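You operate a simulated robot arm through the tools that you are given. There is no shell and no other tool.

You run a simulated two-armed robot. Do the job below in one go: nothing can be reset, and whatever is moved stays where it is left.

JOB
Take the oval gold chocolate from the top of the wall bench and leave it on the teal bar there. Then take the blue tin and leave it on the black tile. Then open the door of the single cupboard. Keep to this order. Set down upright: blue tin.
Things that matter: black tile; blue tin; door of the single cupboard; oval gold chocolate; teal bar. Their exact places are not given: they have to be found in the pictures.

It is judged by the outcome, as a careful person would: the job done as asked, and still so three seconds after it is handed in. It fails if anything else is knocked over, pushed out of place, dropped, spilled or broken.

ROBOT AND FRAMES
Two 7-joint arms with two-finger parallel grippers on one trunk, on a base that drives. Base frame: it is fixed to the floor where the robot stands at the start and does not move with it; the origin is under the middle of the robot, x ahead of it, y to its left, z up. Units: m, degrees, N and s.
The left shoulder is at the start at [0.02, 0.113, 1.147], the right one opposite. With the tool pointing down near the work surface each hand reaches from about 0.22 to 0.6 m from the robot's upright axis, wherever it stands, measured 20 degrees to its own side. Places, roughly: black tile [1.5, 2.5, 1]; blue tin [1.5, 2.5, 1]; door of the single cupboard [-5.6, 0.4, 0.4]. Payload 1.57 kg a hand.
Tool frame (each hand has its own): the origin (TCP) lies between the finger pads and is the grasp point; the fingertips stand 0.03 m ahead of it; z points along the fingers, y is the line along which they close. The gripper opens to 0.08 m. The fingers are 0.017 m wide and 0.012 m thick; the gripper's body (0.04 by 0.082 m) begins 0.08 m behind the TCP.
Orientation is that of the tool frame in the base frame, as a unit quaternion [x, y, z, w]. With the fingers straight down and closing along the base's y, the tool's x points along the base's -x, its y along +y and its z along -z.

CONTROLS
- The arms move only by the tool play_rows. It takes "left_targets", "right_targets" or both (then of equal length, played together; a hand with none holds still); each is a list of rows, each an object (a shift or turn left out is 0, a gripper value left out holds the last) with "slide": the shift along the tool's x, y, z in m, a list of three; "turn": the turn, a rotation vector about the tool's x, y, z in degrees, a list of three; "grip": the gripper command, from -1 (shut) to 1 (fully open), values between in proportion. In form: [{"slide": [tx, ty, tz], "turn": [rx, ry, rz], "grip": grip}, ...]. A call has 1 to 20 rows; each row shifts and turns the commanded pose from where the row before left it, along the tool's axes as they then stand. A row lasts 0.2 s, in which the tool goes at most 0.05 m and 8.6 degrees; a call with a longer step from one row to the next is refused whole, and so is a gripper value outside its range. A pose out of reach is approached as far as the arm can. The call stops where the force on the tool passes 40 N (or 10 N more than at its start, if that is more) or the arm is blocked; 0.2 s more then pass. The fingers move at their own pace (about 0.045 m/s each) and stop on an object; they squeeze with about 27 N. The grip force told is the motor's: it shows also when the fingers shut on nothing. Time passes only in rows, and 0.2 s behind the last, so rows that do not move let the fingers close. It gives the time, the measured TCP pose, the force on the tool (base axes), the opening and the grip force at its end, in the units of the frame above (readings bear some noise), with the torque about the TCP (base axes, N m) and any sound that the robot's microphone picked up, and new pictures: "pictures" is both (left out), scene, wrist or none (wrist: the cameras of the hands that moved).
- Cameras (640 x 400 px; columns grow to the right, rows downward): "scene" is now at [0.0796, -0.0307, 1.2817]; the picture's right is [-0.39, -0.92, 0.00], its down [-0.50, 0.21, -0.84] and it looks along [0.78, -0.33, -0.54] (base axes); focal length 278 px, centre (320, 200). "left" rides on the left gripper at [0.072, 0.007, -0.122] in its tool frame; the picture's right is [-0.09, 1.00, 0.00], its down [-0.84, -0.08, -0.54] and it looks along [-0.54, -0.05, 0.84] (tool axes); focal length 238 px, centre (320, 200). "right" rides on the right gripper at [0.072, -0.007, -0.122] in its tool frame; the picture's right is [0.09, 1.00, 0.00], its down [-0.84, 0.08, -0.54] and it looks along [-0.54, 0.05, 0.84] (tool axes); focal length 238 px, centre (320, 200).
- move_column(by): slides the trunk up (or, below 0, down) by that many m; the arms and the scene camera ride with it, the base frame stays. It gives what a move gives, with no picture.
- roll_base(legs): drives the robot by 1 to 6 legs, each [ahead, left, turn to the left] in m, m and degrees, along the robot's own axes; the way and the turn of a leg run together, so that a leg with both is an arc; at most 1.5 m and 180 degrees a leg. The arms and the cameras ride along, it lands a little off, and it stops where it bumps. It gives what a move gives, and a new picture of the scene camera.
- turn_head(pan, tilt): turns the head with the scene camera to pan (to the left, within 80 degrees either way) and tilt (down, from -29 to 69), counted from straight ahead of the robot. It gives what a move gives, and a new picture of the scene camera.
- probe_pixels(camera, pixels): there is no depth. For up to 12 entries [column, row, z] of the newest picture of that camera ("zoom" is the newest enlarged one), the place [x, y] in the base frame at which the ray of that pixel passes the height z, good to about 0.003 m, but the place of the scene camera against the robot may be out by one fixed shift of up to 0.025 m in any direction. The clock stands still meanwhile.
- close_up(camera, box): a new picture of the part [left, top, right, bottom] of that camera's present view, enlarged. The clock stands still meanwhile.
- close_job(): hands the job in; it is judged then, once.

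Unless the task says otherwise, let go and move clear before handing in.

The tools are called after "Request:" as name(argument=value, ...) on one line, values as JSON. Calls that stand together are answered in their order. play_rows: Moves the arms, as the interface text tells. Its arguments: {"type":"object","properties":{"left_targets":{"type":"array","items":{"type":"object","properties":{"slide":{"type":"array","items":{"type":"number"}},"turn":{"type":"array","items":{"type":"number"}},"grip":{"type":"number"}}}},"right_targets":{"type":"array","items":{"type":"object","properties":{"slide":{"type":"array","items":{"type":"number"}},"turn":{"type":"array","items":{"type":"number"}},"grip":{"type":"number"}}}},"pictures":{"type":"string","enum":["both","scene","wrist","none"]}},"required":[]} The other tools are called the same way: move_column (by) slides the trunk up or down; roll_base (legs) drives the base; turn_head (pan, tilt) turns the head that bears the scene camera; probe_pixels (camera, pixels) gives the place at which the rays of pixels pass given heights; close_up (camera, box) takes an enlarged picture of a part of a camera's view; close_job () hands the job in.

At the start:

```text
t: 0.0
left_tcp_pos: [0.4604, -0.0054, 1.1022]
left_ee_rot: [0.0, 1.0, 0.0, 0.0]
left_wrist_force: [0.3, 0.2, 0.6]
left_ft_torque: [0.02, 0.03, -0.01]
left_gripper_width: 0.0802
left_finger_force: 0.1
right_tcp_pos: [0.273, -0.2944, 1.0974]
right_ee_rot: [-0.001, 1.0, 0.0, -0.001]
right_wrist_force: [0.8, 0.3, -0.3]
right_ft_torque: [0.01, -0.02, 0.02]
right_gripper_width: 0.0802
right_finger_force: 0.0
trunk travel left (down, up): [-0.2, 0.37]
robot x, y, heading: [0.0026, 0.0014, 0.1]
head pan, tilt: [-22.8, 32.8]
```

scene: 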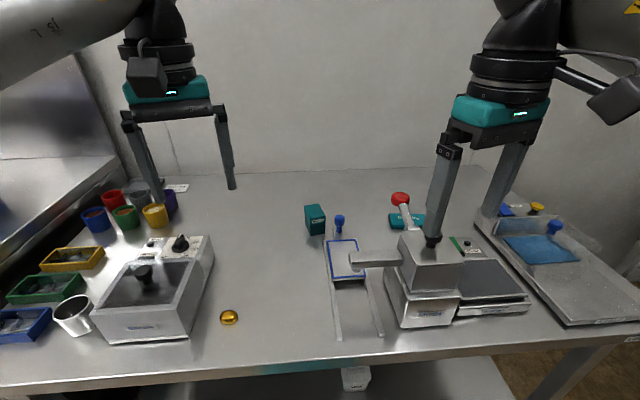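
right: 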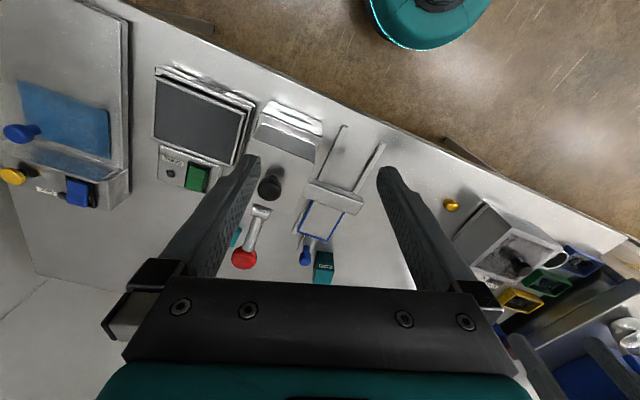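
left: 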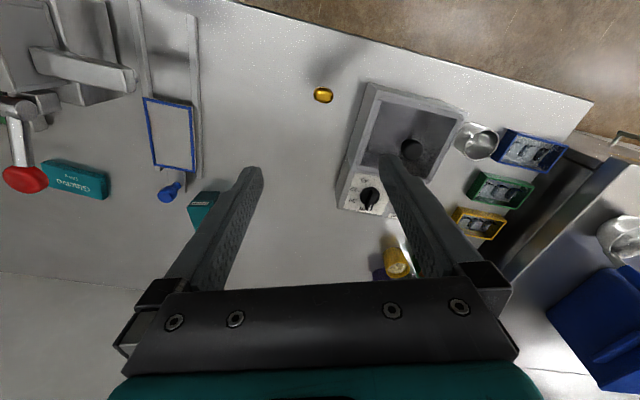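

The scene picture shows a gold oval at (229,317), a teal block at (315,219) and a teal box at (407,221). I'll enlarge these to tell which one is the teal bar.

Request:
close_up(camera="scene", box=[280, 180, 480, 305])

Request:
close_up(camera="left", box=[0, 60, 360, 285])

Request:
probe_pixels(camera="left", pixels=[[323, 95, 0.9], [323, 95, 0.8], [75, 180, 0.9], [205, 210, 0.9], [170, 125, 0.9]])

Request:
probe_pixels(camera="scene", pixels=[[229, 317, 0.9], [229, 317, 0.8], [407, 221, 0.9], [315, 219, 0.9]])

Request:
probe_pixels(camera="right", pixels=[[451, 205, 0.9], [451, 205, 0.8], [322, 265, 0.9]])

```text
3.20 times, centred on (380, 242) of scene
```

zoom: 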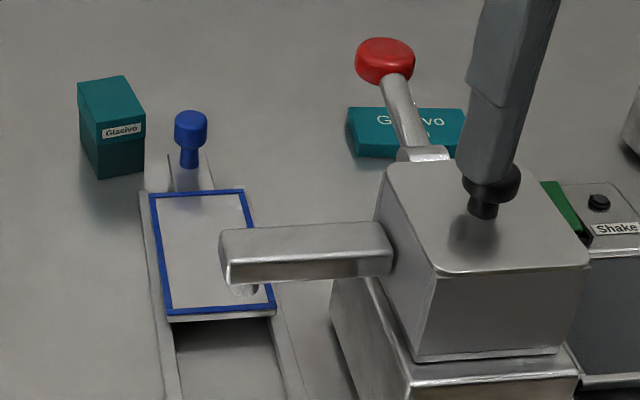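

```text
1.78 times, centred on (180, 172) of left
```

zoom: 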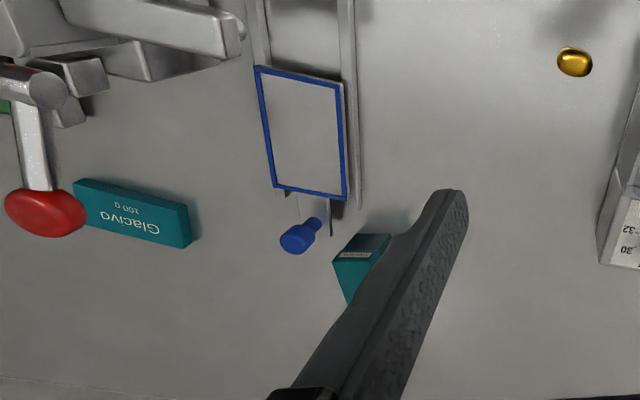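

```text
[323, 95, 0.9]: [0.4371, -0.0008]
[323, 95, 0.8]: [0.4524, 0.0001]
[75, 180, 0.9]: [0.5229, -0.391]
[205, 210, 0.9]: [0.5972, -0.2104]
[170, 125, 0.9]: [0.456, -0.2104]
```

```text
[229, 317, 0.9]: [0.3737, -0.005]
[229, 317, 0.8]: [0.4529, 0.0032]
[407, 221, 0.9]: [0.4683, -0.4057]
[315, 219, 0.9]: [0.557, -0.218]
```

```text
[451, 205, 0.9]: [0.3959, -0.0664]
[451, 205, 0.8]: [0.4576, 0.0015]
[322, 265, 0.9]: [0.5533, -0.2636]
```

The chocolate lies at about (0.453, 0.001), z≈0.80; the flat teal item reads "Glacivo 100 g" and looks like the bar, while the other stands upright like a box. I'll look around the room before acting.

Request:
turn_head(pan=60, tilt=20)

Request:
turn_head(pan=0, tilt=20)

Request:
turn_head(pan=-70, tilt=20)

Request:
turn_head(pan=-30, tilt=45)

```text
t: 1.6
left_tcp_pos: [0.4599, -0.0059, 1.1026]
left_ee_rot: [0.0, 1.0, 0.0, 0.0]
left_wrist_force: [0.2, 0.3, -0.4]
left_ft_torque: [-0.05, 0.0, 0.02]
left_gripper_width: 0.0802
left_finger_force: 0.0
right_tcp_pos: [0.2736, -0.2945, 1.0967]
right_ee_rot: [0.0, 1.0, 0.0, 0.0]
right_wrist_force: [0.5, 0.0, 0.6]
right_ft_torque: [0.04, 0.0, -0.01]
right_gripper_width: 0.0798
right_finger_force: 0.1
trunk travel left (down, up): [-0.2, 0.37]
robot x, y, heading: [-0.0012, 0.0004, 0.1]
head pan, tilt: [60.0, 20.0]
```

scene: 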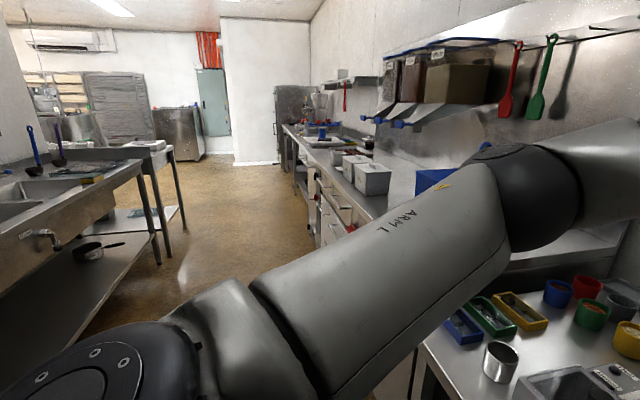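

```text
t: 2.9
left_tcp_pos: [0.4592, -0.0056, 1.1013]
left_ee_rot: [0.0, 1.0, 0.0, 0.001]
left_wrist_force: [0.1, -0.2, -0.5]
left_ft_torque: [-0.04, -0.01, 0.03]
left_gripper_width: 0.0802
left_finger_force: 0.0
right_tcp_pos: [0.2728, -0.2928, 1.0971]
right_ee_rot: [0.0, 1.0, 0.0, 0.0]
right_wrist_force: [0.0, 0.8, 0.4]
right_ft_torque: [-0.01, -0.01, 0.02]
right_gripper_width: 0.08
right_finger_force: 0.1
trunk travel left (down, up): [-0.2, 0.37]
robot x, y, heading: [0.0005, 0.0022, -0.1]
head pan, tilt: [0.0, 20.0]
```

scene: 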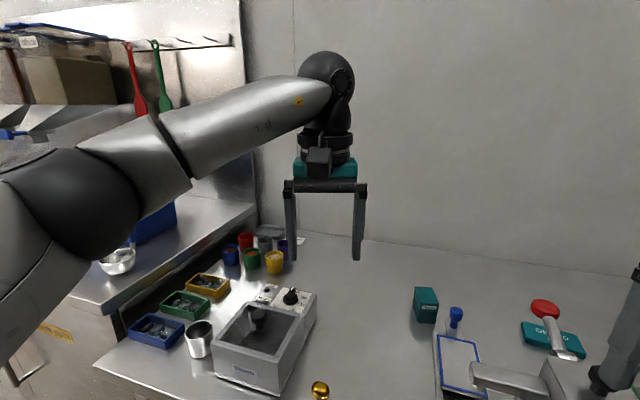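

```text
t: 4.3
left_tcp_pos: [0.4588, -0.0061, 1.1026]
left_ee_rot: [0.0, 1.0, 0.0, 0.001]
left_wrist_force: [-0.8, 0.2, 0.2]
left_ft_torque: [-0.01, 0.01, -0.02]
left_gripper_width: 0.08
left_finger_force: 0.1
right_tcp_pos: [0.2723, -0.2936, 1.096]
right_ee_rot: [0.0, 1.0, 0.0, 0.0]
right_wrist_force: [-0.2, 0.1, 0.9]
right_ft_torque: [0.02, -0.01, 0.04]
right_gripper_width: 0.0798
right_finger_force: 0.1
trunk travel left (down, up): [-0.2, 0.37]
robot x, y, heading: [0.0001, 0.0021, -0.1]
head pan, tilt: [-70.0, 20.0]
```

scene: 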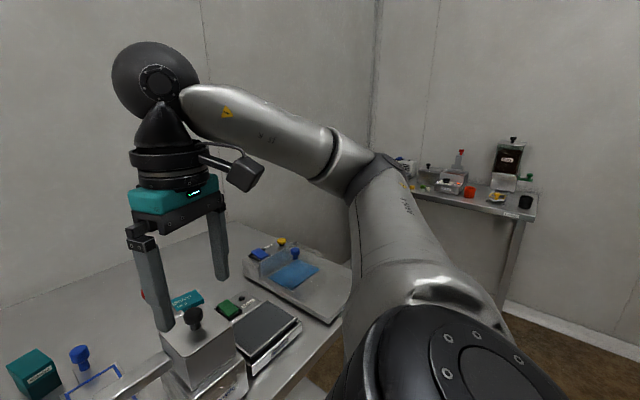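

```text
t: 5.3
left_tcp_pos: [0.4595, -0.0061, 1.1017]
left_ee_rot: [0.0, 1.0, 0.0, 0.0]
left_wrist_force: [-0.1, 0.4, 0.8]
left_ft_torque: [0.01, 0.01, 0.0]
left_gripper_width: 0.0799
left_finger_force: 0.0
right_tcp_pos: [0.2718, -0.2928, 1.0964]
right_ee_rot: [0.0, 1.0, 0.0, 0.0]
right_wrist_force: [0.1, 0.3, -0.2]
right_ft_torque: [0.04, -0.02, -0.03]
right_gripper_width: 0.08
right_finger_force: 0.1
trunk travel left (down, up): [-0.2, 0.37]
robot x, y, heading: [0.0029, -0.0005, 0.1]
head pan, tilt: [-30.0, 45.0]
```

scene: 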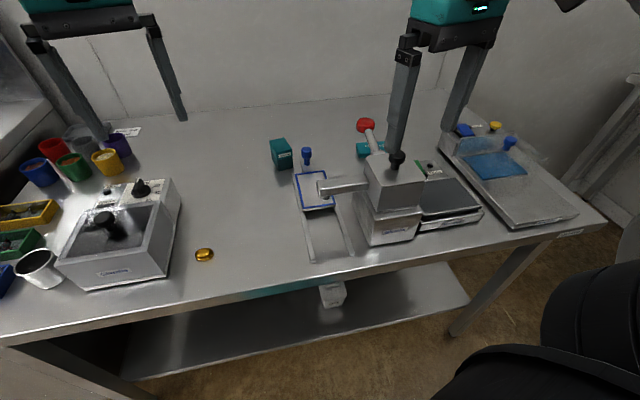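

The bench, the machine and both teal items are all visible. I'll zoom on the teal items in the wrist pictures to judge their shape and height.

Request:
close_up(camera="left", box=[0, 130, 240, 280])

Request:
close_up(camera="scene", box=[250, 100, 450, 225])

Request:
turn_head(pan=-40, tilt=32)

Request:
close_up(camera="scene", box=[170, 150, 410, 300])

```text
2.67 times, centred on (120, 205) of left
```

zoom: 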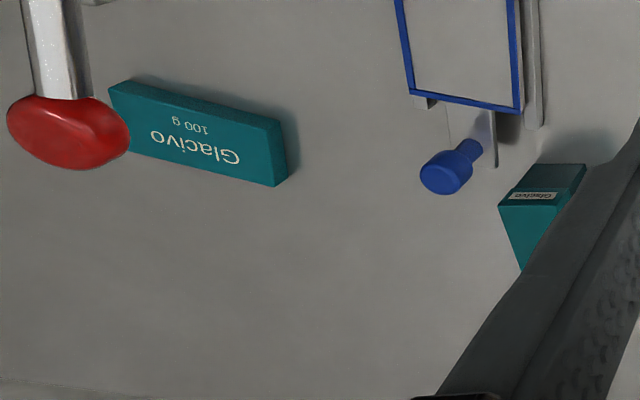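

```text
3.20 times, centred on (350, 162) of scene
```

zoom: 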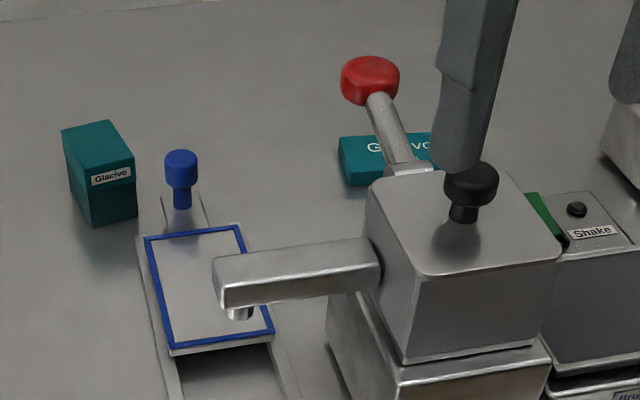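

```text
t: 6.1
left_tcp_pos: [0.4591, -0.0054, 1.1009]
left_ee_rot: [0.0, 1.0, 0.001, -0.001]
left_wrist_force: [0.2, -0.5, 0.2]
left_ft_torque: [0.01, 0.01, 0.03]
left_gripper_width: 0.0801
left_finger_force: 0.1
right_tcp_pos: [0.2723, -0.2945, 1.0974]
right_ee_rot: [0.0, 1.0, 0.0, 0.0]
right_wrist_force: [1.0, -0.5, -0.1]
right_ft_torque: [0.0, -0.01, 0.02]
right_gripper_width: 0.0802
right_finger_force: 0.0
trunk travel left (down, up): [-0.2, 0.37]
robot x, y, heading: [0.0013, 0.0007, 0.0]
head pan, tilt: [-40.0, 32.0]
```

scene: 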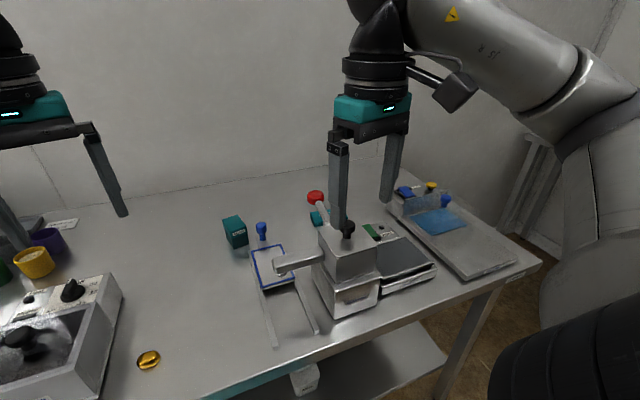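

```text
2.67 times, centred on (290, 225) of scene
```

zoom: 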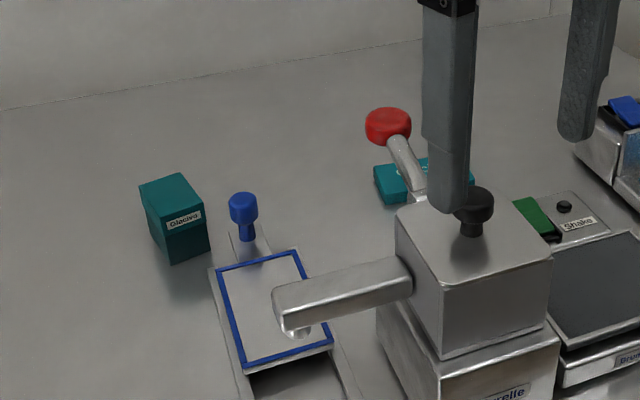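

The flat "Glacivo 100 g" item is bar-shaped and will be the target; it lies near (0.56, -0.50). The left hand is nearly above the chocolate, so I'll lower it part way and look closer.

Request:
play_rows(left_targets=[{"slide": [0, 0, 0.045]}, {"slide": [0, 0, 0.045]}, {"slide": [0, 0, 0.045]}], pictures="both")

Request:
close_up(camera="left", box=[240, 60, 400, 160])

```text
t: 6.9
left_tcp_pos: [0.4596, -0.0059, 0.9668]
left_ee_rot: [0.0, 1.0, 0.0, 0.0]
left_wrist_force: [-0.5, -0.2, 0.6]
left_ft_torque: [0.0, 0.0, 0.02]
left_gripper_width: 0.0798
left_finger_force: 0.1
right_tcp_pos: [0.2729, -0.2935, 1.0969]
right_ee_rot: [0.0, 1.0, 0.0, 0.0]
right_wrist_force: [-0.2, -0.4, -0.4]
right_ft_torque: [0.0, -0.02, 0.04]
right_gripper_width: 0.08
right_finger_force: 0.1
trunk travel left (down, up): [-0.2, 0.37]
robot x, y, heading: [-0.0009, 0.0007, 0.1]
head pan, tilt: [-40.0, 32.0]
```

scene: 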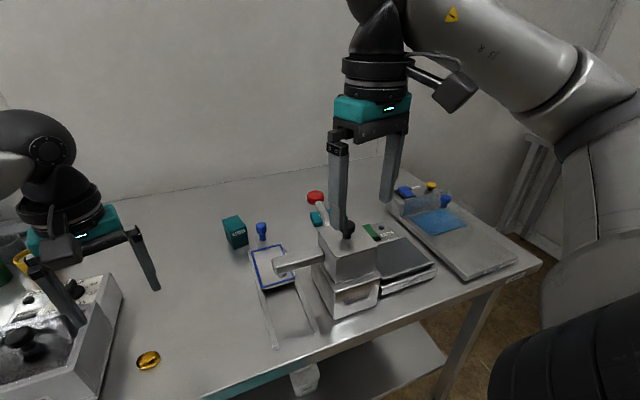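
left: 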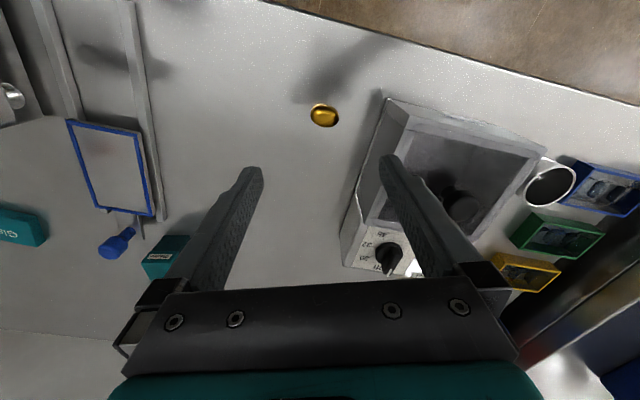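

```text
4.00 times, centred on (320, 110) of left
```

zoom: 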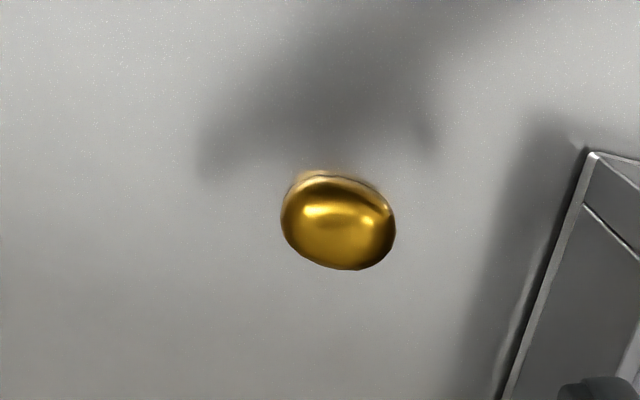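

The chocolate is at (324,115), and the machine's edge is at (366,157)–(387,99). I'll probe both for clearance and for the chocolate's axes.

Request:
probe_pixels(camera="left", pixels=[[324, 115, 0.8], [324, 115, 0.81], [366, 157, 0.8], [387, 99, 0.87], [382, 105, 0.8], [342, 240, 0.8]])

Request:
probe_pixels(camera="zoom", pixels=[[281, 215, 0.803], [396, 228, 0.803], [345, 270, 0.803], [330, 176, 0.803], [300, 260, 0.803], [380, 190, 0.803]])

Request:
probe_pixels(camera="scene", pixels=[[148, 361, 0.8], [148, 361, 0.81], [148, 361, 0.79], [100, 399, 0.8], [122, 296, 0.8]])

Request:
close_up(camera="scene", box=[60, 300, 220, 400])

```text
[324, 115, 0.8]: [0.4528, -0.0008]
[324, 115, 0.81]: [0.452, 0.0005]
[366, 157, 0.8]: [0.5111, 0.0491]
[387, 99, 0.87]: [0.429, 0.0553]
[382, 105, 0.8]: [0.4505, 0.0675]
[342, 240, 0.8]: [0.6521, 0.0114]
```

```text
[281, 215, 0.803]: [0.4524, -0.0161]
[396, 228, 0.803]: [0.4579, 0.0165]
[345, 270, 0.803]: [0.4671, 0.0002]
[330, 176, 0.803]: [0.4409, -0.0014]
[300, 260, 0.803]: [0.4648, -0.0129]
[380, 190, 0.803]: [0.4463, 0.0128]
```

```text
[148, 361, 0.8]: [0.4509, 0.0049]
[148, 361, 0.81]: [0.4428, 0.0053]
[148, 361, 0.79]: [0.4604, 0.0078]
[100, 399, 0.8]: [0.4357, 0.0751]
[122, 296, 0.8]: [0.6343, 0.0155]
```

```text
4.00 times, centred on (140, 350) of scene
```

zoom: 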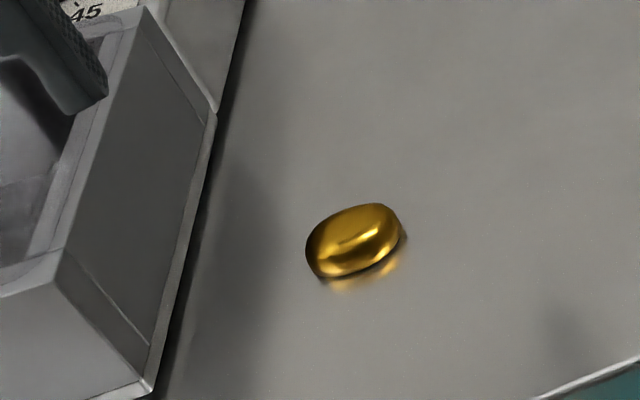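

The chocolate measures about 34 mm (mostly along y) by 24 mm. I'll turn the left hand -80° so the fingers close across the short axis, clear of the machine at y≈0.05, and centre it over (0.454, 0.000).

Request:
play_rows(left_targets=[{"slide": [0.0055, 0.006, 0], "turn": [0, 0, -8]}, {"turn": [0, 0, -8]}, {"turn": [0, 0, -8]}, {"turn": [0, 0, -8]}, {"turn": [0, 0, -8]}, {"turn": [0, 0, -8]}, {"turn": [0, 0, -8]}, {"turn": [0, 0, -8]}, {"turn": [0, 0, -8]}, {"turn": [0, 0, -8], "grip": 0.4}, {"grip": 0.4}, {"grip": 0.4}], pictures="both")

Request:
close_up(camera="left", box=[240, 60, 400, 160])

```text
t: 9.5
left_tcp_pos: [0.4549, 0.0009, 0.9664]
left_ee_rot: [-0.643, 0.766, 0.0, 0.0]
left_wrist_force: [-0.6, 0.2, -0.8]
left_ft_torque: [-0.01, -0.01, -0.01]
left_gripper_width: 0.0557
left_finger_force: 0.0
right_tcp_pos: [0.2723, -0.2934, 1.0974]
right_ee_rot: [0.0, 1.0, 0.0, 0.001]
right_wrist_force: [0.4, 0.3, -0.1]
right_ft_torque: [-0.02, -0.01, -0.04]
right_gripper_width: 0.0802
right_finger_force: 0.1
trunk travel left (down, up): [-0.2, 0.37]
robot x, y, heading: [-0.0011, 0.0016, -0.2]
head pan, tilt: [-40.0, 32.0]
```

scene: 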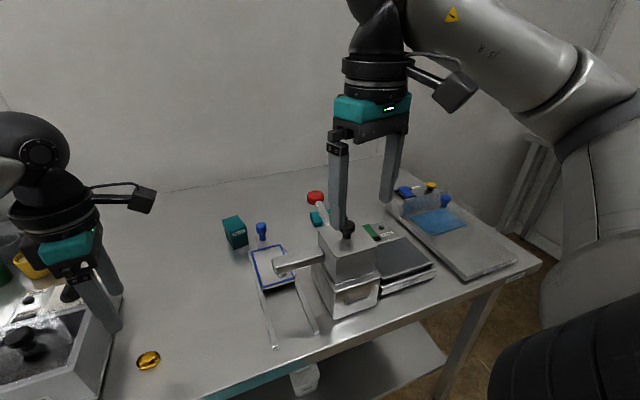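
left: 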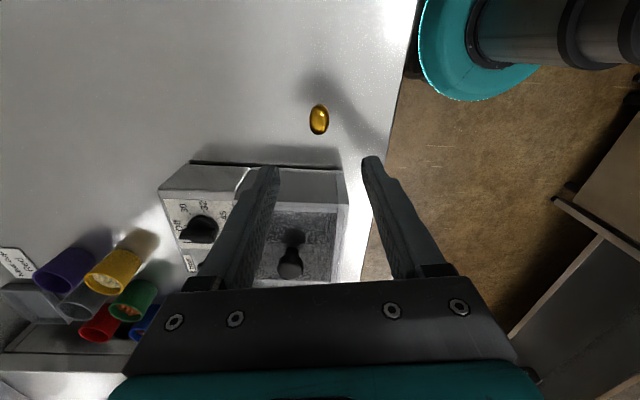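

```text
4.00 times, centred on (320, 110) of left
```

zoom: 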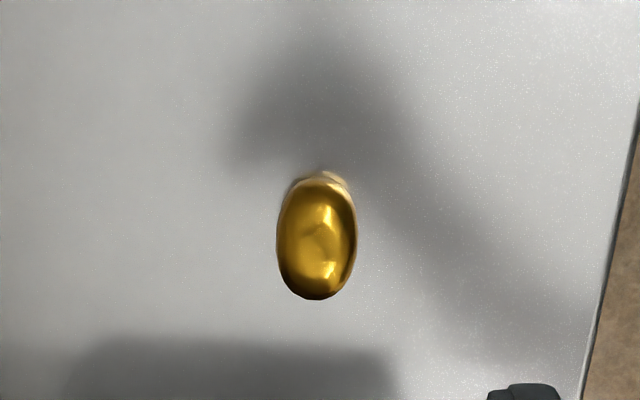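

The long axis is now vertical in the wrist picture, so the grip is aligned. I'll probe its centre at several heights from this view to fix both place and height.

Request:
probe_pixels(camera="zoom", pixels=[[317, 237, 0.79], [317, 237, 0.8], [317, 237, 0.81], [276, 240, 0.803], [357, 235, 0.803], [322, 172, 0.803], [317, 299, 0.803]])

```text
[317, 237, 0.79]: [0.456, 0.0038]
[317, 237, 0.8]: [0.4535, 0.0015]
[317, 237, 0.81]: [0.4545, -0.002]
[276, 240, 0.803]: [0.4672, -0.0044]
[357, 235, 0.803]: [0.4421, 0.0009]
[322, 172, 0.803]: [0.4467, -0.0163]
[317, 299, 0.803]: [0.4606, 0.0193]
```

The chocolate's centre is near (0.4538, 0.000, 0.803). I'll lower so the fingertips straddle it just above the table, then check.

Request:
play_rows(left_targets=[{"slide": [0, 0, 0.045]}, {"slide": [0, 0, 0.045]}, {"slide": [0, 0, 0.03]}, {"slide": [0, 0, 0.01]}, {}], pictures="wrist")

Request:
close_up(camera="left", box=[220, 100, 420, 225])

Request:
close_up(camera="scene", box=[40, 275, 240, 400])

```text
t: 10.7
left_tcp_pos: [0.453, -0.0005, 0.8366]
left_ee_rot: [-0.643, 0.766, 0.0, 0.0]
left_wrist_force: [0.3, -0.1, -0.8]
left_ft_torque: [-0.02, -0.01, 0.01]
left_gripper_width: 0.0561
left_finger_force: 0.0
right_tcp_pos: [0.2735, -0.2948, 1.097]
right_ee_rot: [0.0, 1.0, -0.001, 0.0]
right_wrist_force: [-0.5, 0.6, -0.3]
right_ft_torque: [0.0, 0.02, 0.06]
right_gripper_width: 0.0799
right_finger_force: 0.0
trunk travel left (down, up): [-0.2, 0.37]
robot x, y, heading: [-0.0011, 0.0012, -0.0]
head pan, tilt: [-40.0, 32.0]
```

left: 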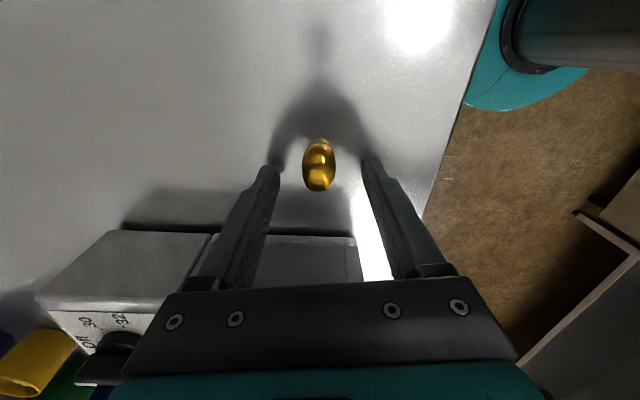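

```text
3.20 times, centred on (320, 162) of left
```

zoom: 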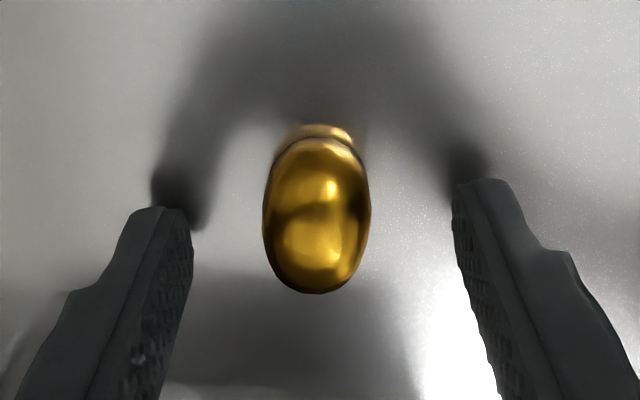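

```text
3.20 times, centred on (140, 338) of scene
```

zoom: 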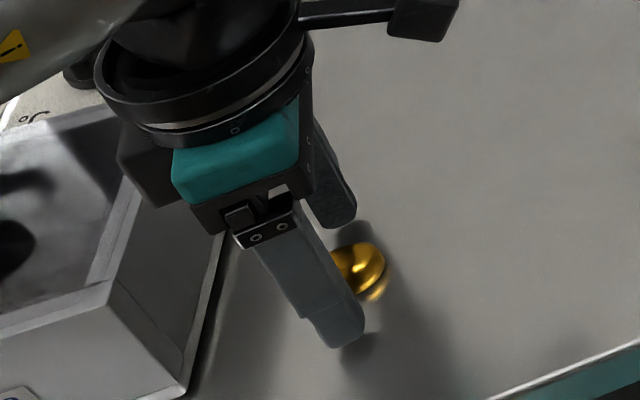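

The fingers straddle the chocolate with their tips a little above the table. I'll lower in small steps, watching the force.

Request:
play_rows(left_targets=[{"slide": [0, 0, 0.004]}, {"slide": [0, 0, 0.003]}, {}], pictures="wrist")

Request:
close_up(camera="left", box=[220, 100, 420, 225])

Request:
close_up(camera="scene", box=[100, 325, 220, 400])

```text
t: 11.5
left_tcp_pos: [0.4544, -0.0004, 0.8305]
left_ee_rot: [-0.643, 0.766, -0.001, 0.001]
left_wrist_force: [0.3, 0.0, 4.8]
left_ft_torque: [0.06, 0.16, -0.05]
left_gripper_width: 0.0563
left_finger_force: 0.4
right_tcp_pos: [0.2723, -0.2941, 1.0974]
right_ee_rot: [0.0, 1.0, 0.0, 0.0]
right_wrist_force: [0.9, 0.0, -0.4]
right_ft_torque: [0.0, 0.0, -0.04]
right_gripper_width: 0.08
right_finger_force: 0.1
trunk travel left (down, up): [-0.2, 0.37]
robot x, y, heading: [-0.0007, -0.0, -0.1]
head pan, tilt: [-40.0, 32.0]
```

left: 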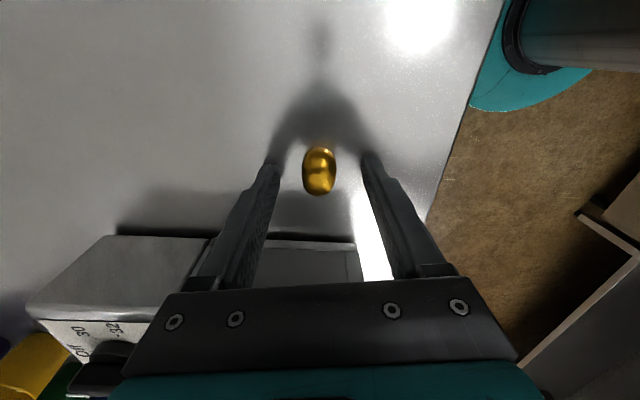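

```text
3.20 times, centred on (320, 162) of left
```

zoom: 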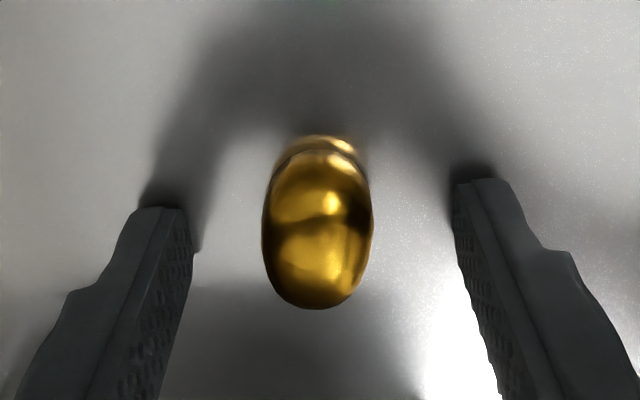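

```text
5.33 times, centred on (160, 362) of scene
```

zoom: 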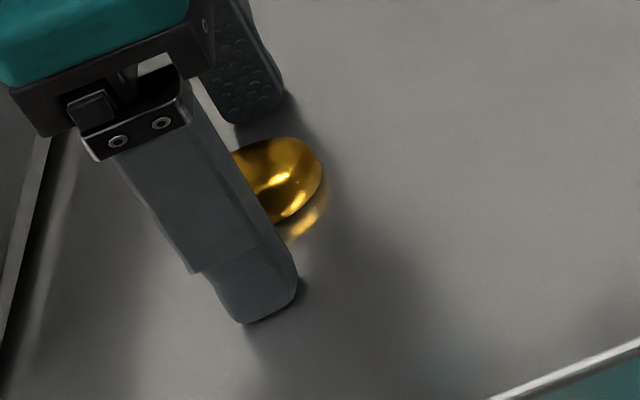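

The tips just touch the table (4.8 N), so its top is at z≈0.800. I'll rise 2 mm and close gently on the chocolate.

Request:
play_rows(left_targets=[{"slide": [0, 0, -0.002]}, {"grip": 0.0}, {"grip": -0.3}, {"grip": -0.45}, {"grip": -0.55}, {}, {}], pictures="wrist")

Request:
close_up(camera="left", box=[220, 100, 420, 225])

```text
t: 13.1
left_tcp_pos: [0.4548, 0.0007, 0.8309]
left_ee_rot: [-0.642, 0.766, 0.0, -0.001]
left_wrist_force: [1.3, 0.2, 0.3]
left_ft_torque: [-0.06, -0.01, 0.0]
left_gripper_width: 0.0204
left_finger_force: 27.4
right_tcp_pos: [0.2724, -0.2938, 1.0975]
right_ee_rot: [0.0, 1.0, 0.0, 0.0]
right_wrist_force: [-0.2, 0.1, -1.1]
right_ft_torque: [0.01, 0.0, -0.01]
right_gripper_width: 0.08
right_finger_force: 0.1
trunk travel left (down, up): [-0.2, 0.37]
robot x, y, heading: [0.004, 0.0015, -0.0]
head pan, tilt: [-40.0, 32.0]
```

left: 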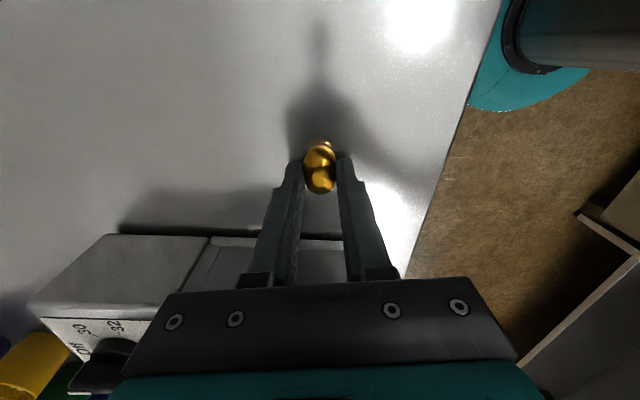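

```text
3.20 times, centred on (320, 162) of left
```

zoom: 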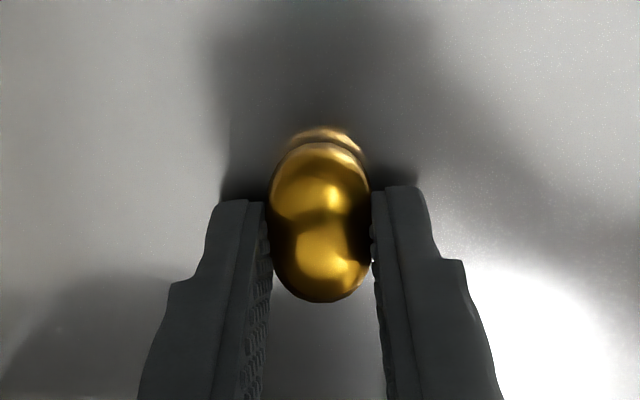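

Gripped at 20 mm and 27 N. I'll lift and check that it holds.

Request:
play_rows(left_targets=[{"slide": [0, 0, -0.02]}, {"slide": [0, 0, -0.04]}, {"slide": [0, 0, -0.045]}, {"slide": [0, 0, -0.045]}, {"slide": [0, 0, -0.045]}, {"slide": [0, 0, -0.045]}], pictures="both")

Request:
close_up(camera="left", box=[220, 100, 420, 225])

```text
t: 14.5
left_tcp_pos: [0.4524, -0.001, 1.0709]
left_ee_rot: [-0.642, 0.767, -0.001, 0.0]
left_wrist_force: [-0.1, -0.3, 0.1]
left_ft_torque: [-0.02, -0.02, -0.03]
left_gripper_width: 0.0204
left_finger_force: 26.6
right_tcp_pos: [0.2719, -0.2935, 1.0963]
right_ee_rot: [0.0, 1.0, -0.001, 0.0]
right_wrist_force: [0.6, 0.5, 1.1]
right_ft_torque: [-0.02, 0.03, 0.0]
right_gripper_width: 0.0798
right_finger_force: 0.0
trunk travel left (down, up): [-0.2, 0.37]
robot x, y, heading: [0.0009, -0.003, -0.1]
head pan, tilt: [-40.0, 32.0]
```

scene: 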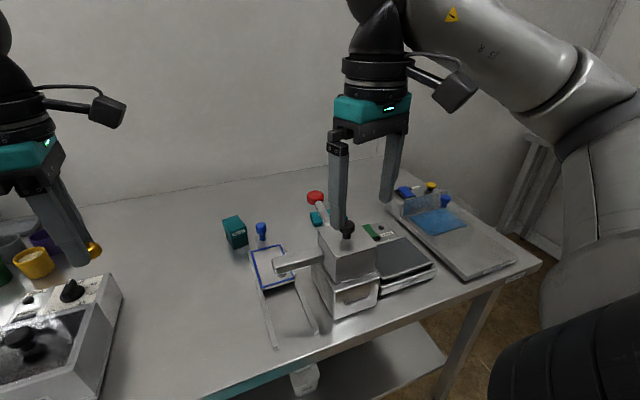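
left: 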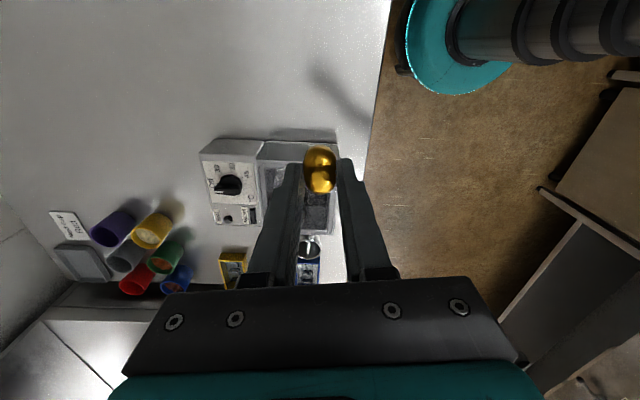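

```text
3.20 times, centred on (320, 162) of left
```

zoom: 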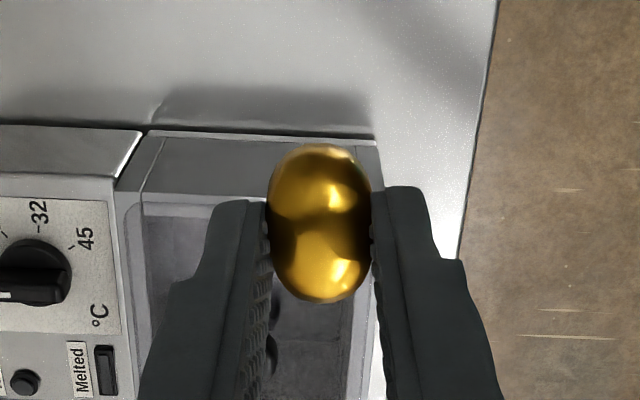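

The chocolate is held firmly. I'll raise the trunk 0.1 m for clearance over the pump lever, then drive 0.55 m to the right so the bar comes in front of the left shoulder.

Request:
move_column(by=0.1)

Request:
turn_head(pan=-60, tilt=50)

```text
t: 15.8
left_tcp_pos: [0.4526, -0.0009, 1.1695]
left_ee_rot: [-0.643, 0.766, 0.0, 0.0]
left_wrist_force: [-0.5, 0.0, -0.3]
left_ft_torque: [0.01, -0.02, -0.01]
left_gripper_width: 0.0201
left_finger_force: 26.9
right_tcp_pos: [0.2732, -0.2939, 1.1959]
right_ee_rot: [0.001, 1.0, 0.0, 0.0]
right_wrist_force: [1.3, 0.2, 0.1]
right_ft_torque: [-0.03, 0.01, 0.0]
right_gripper_width: 0.0801
right_finger_force: 0.1
trunk travel left (down, up): [-0.3, 0.27]
robot x, y, heading: [0.0012, 0.0033, 0.2]
head pan, tilt: [-40.0, 32.0]
```

```text
t: 16.6
left_tcp_pos: [0.4543, -0.0002, 1.1703]
left_ee_rot: [-0.643, 0.766, 0.0, 0.0]
left_wrist_force: [0.5, 0.1, 0.3]
left_ft_torque: [-0.01, -0.02, -0.02]
left_gripper_width: 0.0204
left_finger_force: 26.6
right_tcp_pos: [0.2726, -0.2929, 1.1972]
right_ee_rot: [0.0, 1.0, 0.0, 0.0]
right_wrist_force: [-0.2, -0.3, -0.2]
right_ft_torque: [0.03, 0.0, 0.02]
right_gripper_width: 0.0802
right_finger_force: 0.1
trunk travel left (down, up): [-0.3, 0.27]
robot x, y, heading: [-0.0004, 0.0005, 0.0]
head pan, tilt: [-60.0, 50.0]
```

scene: 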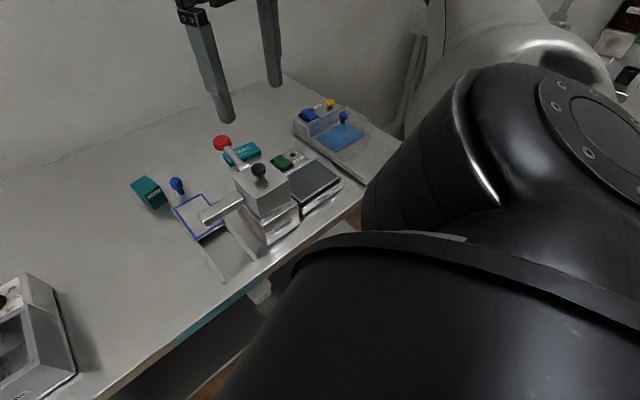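

The bench front looks clear to the right as far as I can see. I'll drive 0.3 m first and check.

Request:
roll_base(legs=[[0, -0.3, 0]])

Request:
turn_head(pan=-25, tilt=50)

```text
t: 18.7
left_tcp_pos: [0.454, -0.301, 1.1698]
left_ee_rot: [-0.645, 0.764, 0.0, -0.001]
left_wrist_force: [-0.2, -0.1, -0.6]
left_ft_torque: [0.01, -0.01, 0.01]
left_gripper_width: 0.0203
left_finger_force: 27.1
right_tcp_pos: [0.2744, -0.5951, 1.1972]
right_ee_rot: [-0.002, 1.0, 0.001, 0.0]
right_wrist_force: [-0.5, -0.5, 0.3]
right_ft_torque: [0.04, 0.0, 0.01]
right_gripper_width: 0.0799
right_finger_force: 0.0
trunk travel left (down, up): [-0.3, 0.27]
robot x, y, heading: [0.0011, -0.3036, -0.0]
head pan, tilt: [-60.0, 50.0]
```

scene: 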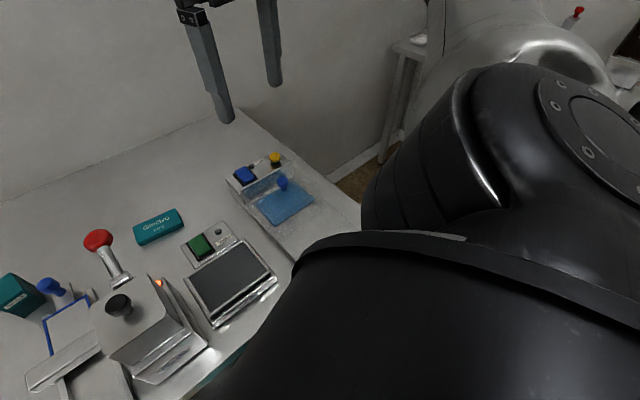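

```text
t: 19.7
left_tcp_pos: [0.4526, -0.3, 1.1714]
left_ee_rot: [-0.644, 0.765, -0.001, -0.001]
left_wrist_force: [0.3, -0.3, -0.5]
left_ft_torque: [-0.04, 0.0, -0.01]
left_gripper_width: 0.0201
left_finger_force: 27.0
right_tcp_pos: [0.2739, -0.5939, 1.1971]
right_ee_rot: [-0.001, 1.0, 0.0, 0.0]
right_wrist_force: [0.0, -0.6, 0.6]
right_ft_torque: [-0.02, 0.01, -0.02]
right_gripper_width: 0.0799
right_finger_force: 0.1
trunk travel left (down, up): [-0.3, 0.27]
robot x, y, heading: [0.0005, -0.3011, 0.3]
head pan, tilt: [-25.0, 50.0]
```

scene: 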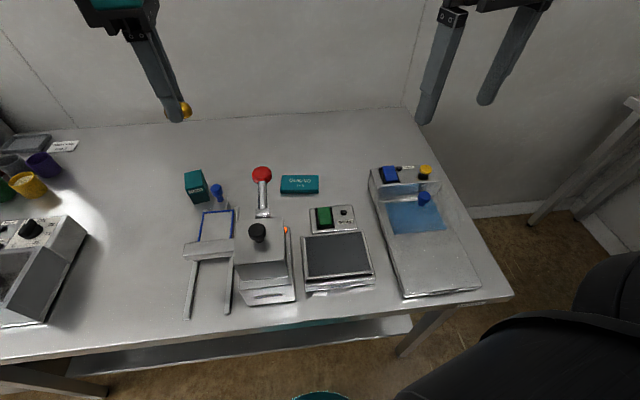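

The bar is now well seen at (300,185), with the red lever knob to its left at (262,174). I'll zoom and probe it.

Request:
close_up(camera="scene", box=[220, 150, 380, 250])

Request:
probe_pixels(camera="scene", pixels=[[300, 184, 0.82], [300, 184, 0.8], [281, 196, 0.8], [318, 193, 0.8], [262, 174, 0.9], [262, 174, 0.85], [257, 232, 0.95]])

```text
4.00 times, centred on (300, 200) of scene
```

zoom: 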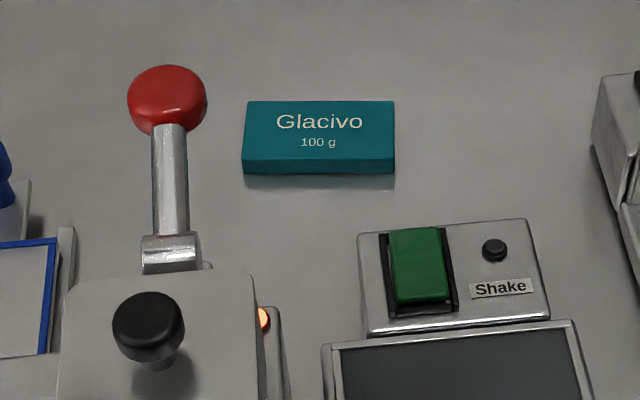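

```text
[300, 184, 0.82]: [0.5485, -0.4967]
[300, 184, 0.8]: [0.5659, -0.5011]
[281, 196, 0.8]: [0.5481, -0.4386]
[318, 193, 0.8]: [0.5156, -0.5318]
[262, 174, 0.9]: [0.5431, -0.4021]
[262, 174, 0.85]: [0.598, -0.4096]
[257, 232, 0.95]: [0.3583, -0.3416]
```

The bar's long axis is turned about 19° from the y axis and its centre is near (0.553, -0.497). I'll drive 0.3 m more to the right and look again.

Request:
roll_base(legs=[[0, -0.3, 0]])

Request:
turn_head(pan=10, tilt=45)

Request:
close_up(camera="scene", box=[200, 100, 440, 250])

Request:
close_up(camera="left", box=[0, 0, 640, 400])

```text
t: 21.8
left_tcp_pos: [0.455, -0.5969, 1.1698]
left_ee_rot: [-0.644, 0.765, 0.0, 0.0]
left_wrist_force: [0.3, -0.8, -0.4]
left_ft_torque: [0.04, 0.02, -0.03]
left_gripper_width: 0.0204
left_finger_force: 27.3
right_tcp_pos: [0.2757, -0.8913, 1.1977]
right_ee_rot: [-0.002, 1.0, 0.001, 0.0]
right_wrist_force: [0.1, -0.8, -1.3]
right_ft_torque: [0.06, -0.02, 0.0]
right_gripper_width: 0.0801
right_finger_force: 0.1
trunk travel left (down, up): [-0.3, 0.27]
robot x, y, heading: [0.0016, -0.596, 0.3]
head pan, tilt: [-25.0, 50.0]
```

scene: 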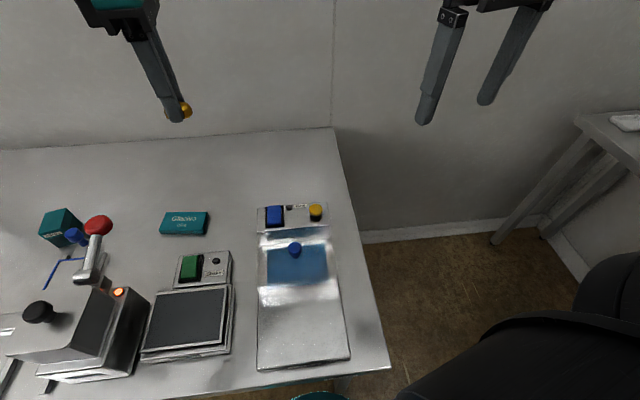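

```text
t: 22.8
left_tcp_pos: [0.4553, -0.5965, 1.1697]
left_ee_rot: [-0.645, 0.764, 0.0, 0.0]
left_wrist_force: [-0.6, -0.4, -0.8]
left_ft_torque: [0.0, 0.01, -0.02]
left_gripper_width: 0.0204
left_finger_force: 27.0
right_tcp_pos: [0.2753, -0.8908, 1.1967]
right_ee_rot: [-0.002, 1.0, 0.0, 0.0]
right_wrist_force: [-0.2, -0.2, -0.1]
right_ft_torque: [-0.01, 0.01, 0.01]
right_gripper_width: 0.0802
right_finger_force: 0.0
trunk travel left (down, up): [-0.3, 0.27]
robot x, y, heading: [0.0009, -0.5993, 0.2]
head pan, tilt: [10.0, 45.0]
```

scene: 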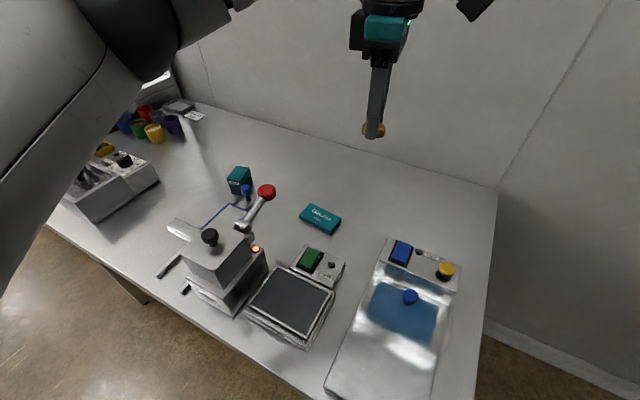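

```text
2.67 times, centred on (320, 175) of scene
```

zoom: 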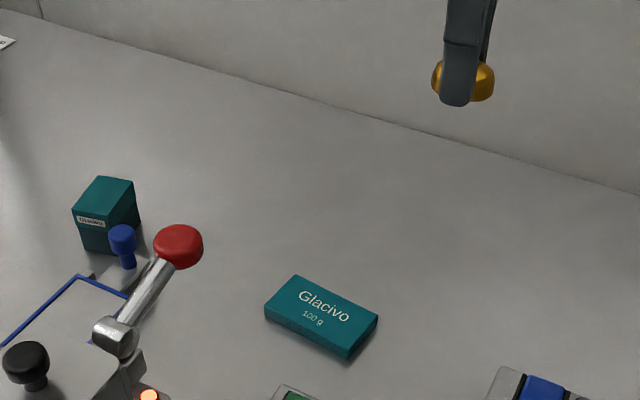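

```text
1.00 times, centred on (320, 200) of left (not enlarged: the box is as wide or as high as the picture)
```

zoom: 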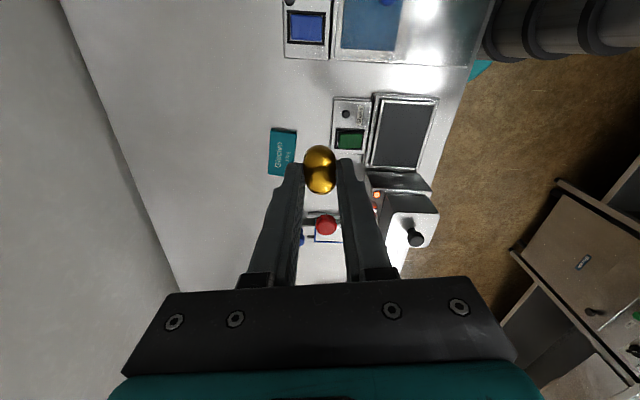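

The left wrist camera sees the bar at (282,152). I'll probe its corners with that camera.

Request:
close_up(camera="left", box=[220, 100, 380, 200])

Request:
probe_pixels(camera="left", pixels=[[271, 128, 0.818], [297, 130, 0.818], [268, 175, 0.818], [290, 175, 0.818], [282, 152, 0.818], [327, 225, 0.9], [327, 225, 0.88]])

Request:
probe_pixels(camera="scene", pixels=[[320, 218, 0.818], [320, 218, 0.828], [266, 192, 0.9], [266, 192, 0.88]])

```text
4.00 times, centred on (300, 150) of left
```

zoom: 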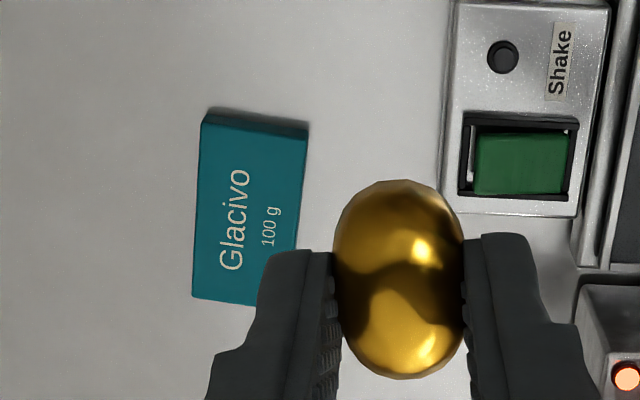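

```text
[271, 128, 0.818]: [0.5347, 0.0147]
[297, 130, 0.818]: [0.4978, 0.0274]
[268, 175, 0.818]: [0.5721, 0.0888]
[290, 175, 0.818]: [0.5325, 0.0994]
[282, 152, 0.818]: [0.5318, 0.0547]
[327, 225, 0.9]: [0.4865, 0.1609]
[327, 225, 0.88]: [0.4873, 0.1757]
```

```text
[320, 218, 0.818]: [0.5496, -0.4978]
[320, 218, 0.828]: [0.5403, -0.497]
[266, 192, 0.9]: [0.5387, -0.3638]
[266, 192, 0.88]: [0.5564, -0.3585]
```

Those left probes used the older picture taken before the drive. I'll probe through the new enlarged picture instead.

Request:
probe_pixels(camera="zoom", pixels=[[203, 122, 0.818], [306, 131, 0.818], [193, 296, 0.818], [250, 302, 0.818], [250, 200, 0.818], [250, 200, 0.81], [250, 200, 0.825]])

```text
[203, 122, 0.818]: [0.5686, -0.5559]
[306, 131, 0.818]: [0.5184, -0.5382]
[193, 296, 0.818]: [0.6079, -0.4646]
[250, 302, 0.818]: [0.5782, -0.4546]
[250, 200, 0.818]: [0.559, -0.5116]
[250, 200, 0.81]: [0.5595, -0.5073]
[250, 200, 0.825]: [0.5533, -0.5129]
```

From the enlarged picture the bar's top is about 99 by 53 mm, centred at (0.562, -0.500) with its axis about 21° off. I'll turn 11°, move over it and come down to z≈0.96 for a check.

Request:
play_rows(left_targets=[{"turn": [0, 0, 5.5]}, {"turn": [0, 0, 5.5]}, {"slide": [-0.0322, -0.0163, 0]}, {"slide": [-0.0322, -0.0163, 0]}, {"slide": [-0.0322, -0.0163, 0]}, {"slide": [-0.0322, -0.0163, 0]}, {"slide": [0, 0, 0.04]}, {"slide": [0, 0, 0.04]}, {"slide": [0, 0, 0.04]}, {"slide": [0, 0, 0.04]}, {"slide": [0, 0, 0.04]}, {}], pictures="both")

```text
t: 25.4
left_tcp_pos: [0.5605, -0.4977, 0.9694]
left_ee_rot: [-0.568, 0.823, -0.001, 0.0]
left_wrist_force: [-0.4, -0.8, -1.1]
left_ft_torque: [0.02, -0.01, 0.01]
left_gripper_width: 0.0201
left_finger_force: 26.8
right_tcp_pos: [0.2748, -0.8908, 1.1969]
right_ee_rot: [-0.001, 1.0, 0.0, 0.0]
right_wrist_force: [-0.3, 0.0, -0.2]
right_ft_torque: [0.01, -0.02, -0.03]
right_gripper_width: 0.0798
right_finger_force: 0.0
trunk travel left (down, up): [-0.3, 0.27]
robot x, y, heading: [0.0002, -0.5965, -0.0]
head pan, tilt: [10.0, 45.0]
```

scene: 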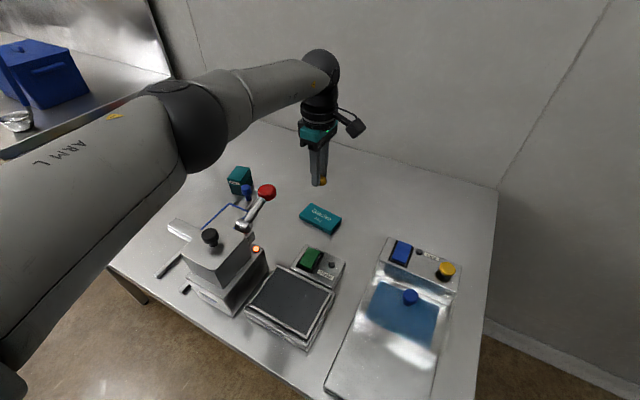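
left: 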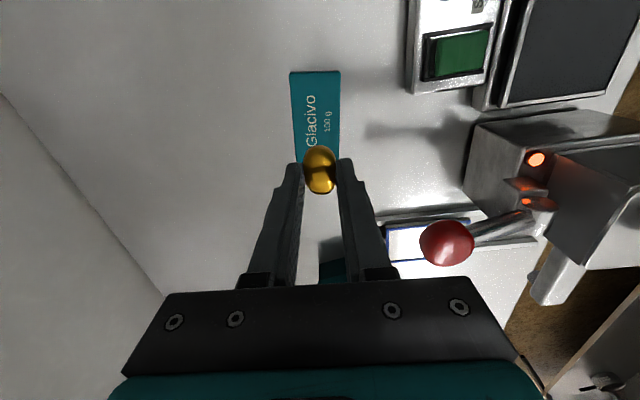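

The hand is over the bar with the axes aligned, and the lever knob at (447,243) is well clear. I'll zoom and probe the bar to refine the spot.

Request:
close_up(camera="left", box=[240, 50, 400, 150])

Request:
probe_pixels(camera="left", pixels=[[290, 76, 0.818], [340, 74, 0.818], [297, 160, 0.818], [337, 155, 0.818], [447, 243, 0.99]])

Request:
close_up(camera="scene", box=[240, 140, 400, 240])

```text
4.00 times, centred on (320, 100) of left
```

zoom: 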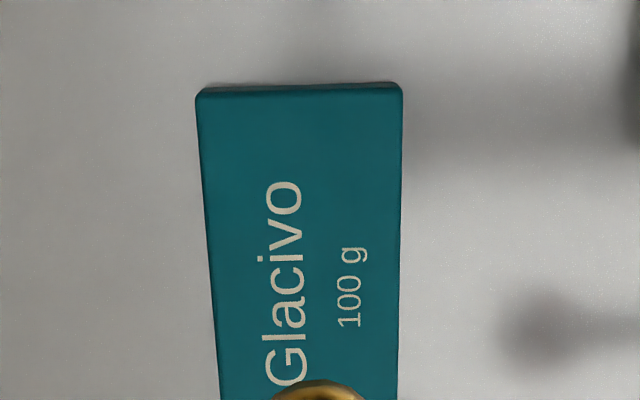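

```text
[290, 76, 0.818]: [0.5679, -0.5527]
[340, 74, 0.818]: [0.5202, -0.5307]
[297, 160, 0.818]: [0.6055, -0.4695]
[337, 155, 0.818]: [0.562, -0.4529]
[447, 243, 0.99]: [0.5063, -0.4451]
```

```text
4.00 times, centred on (320, 190) of scene
```

zoom: 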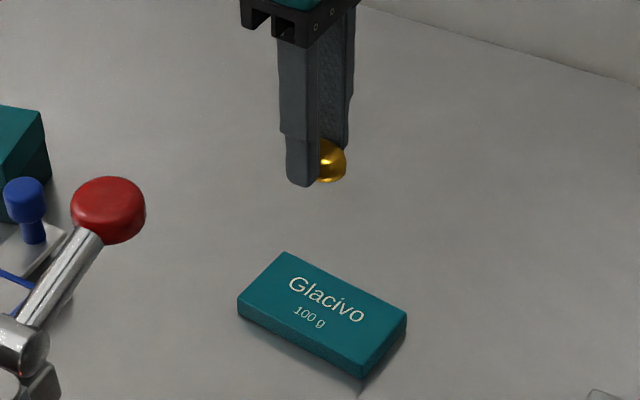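

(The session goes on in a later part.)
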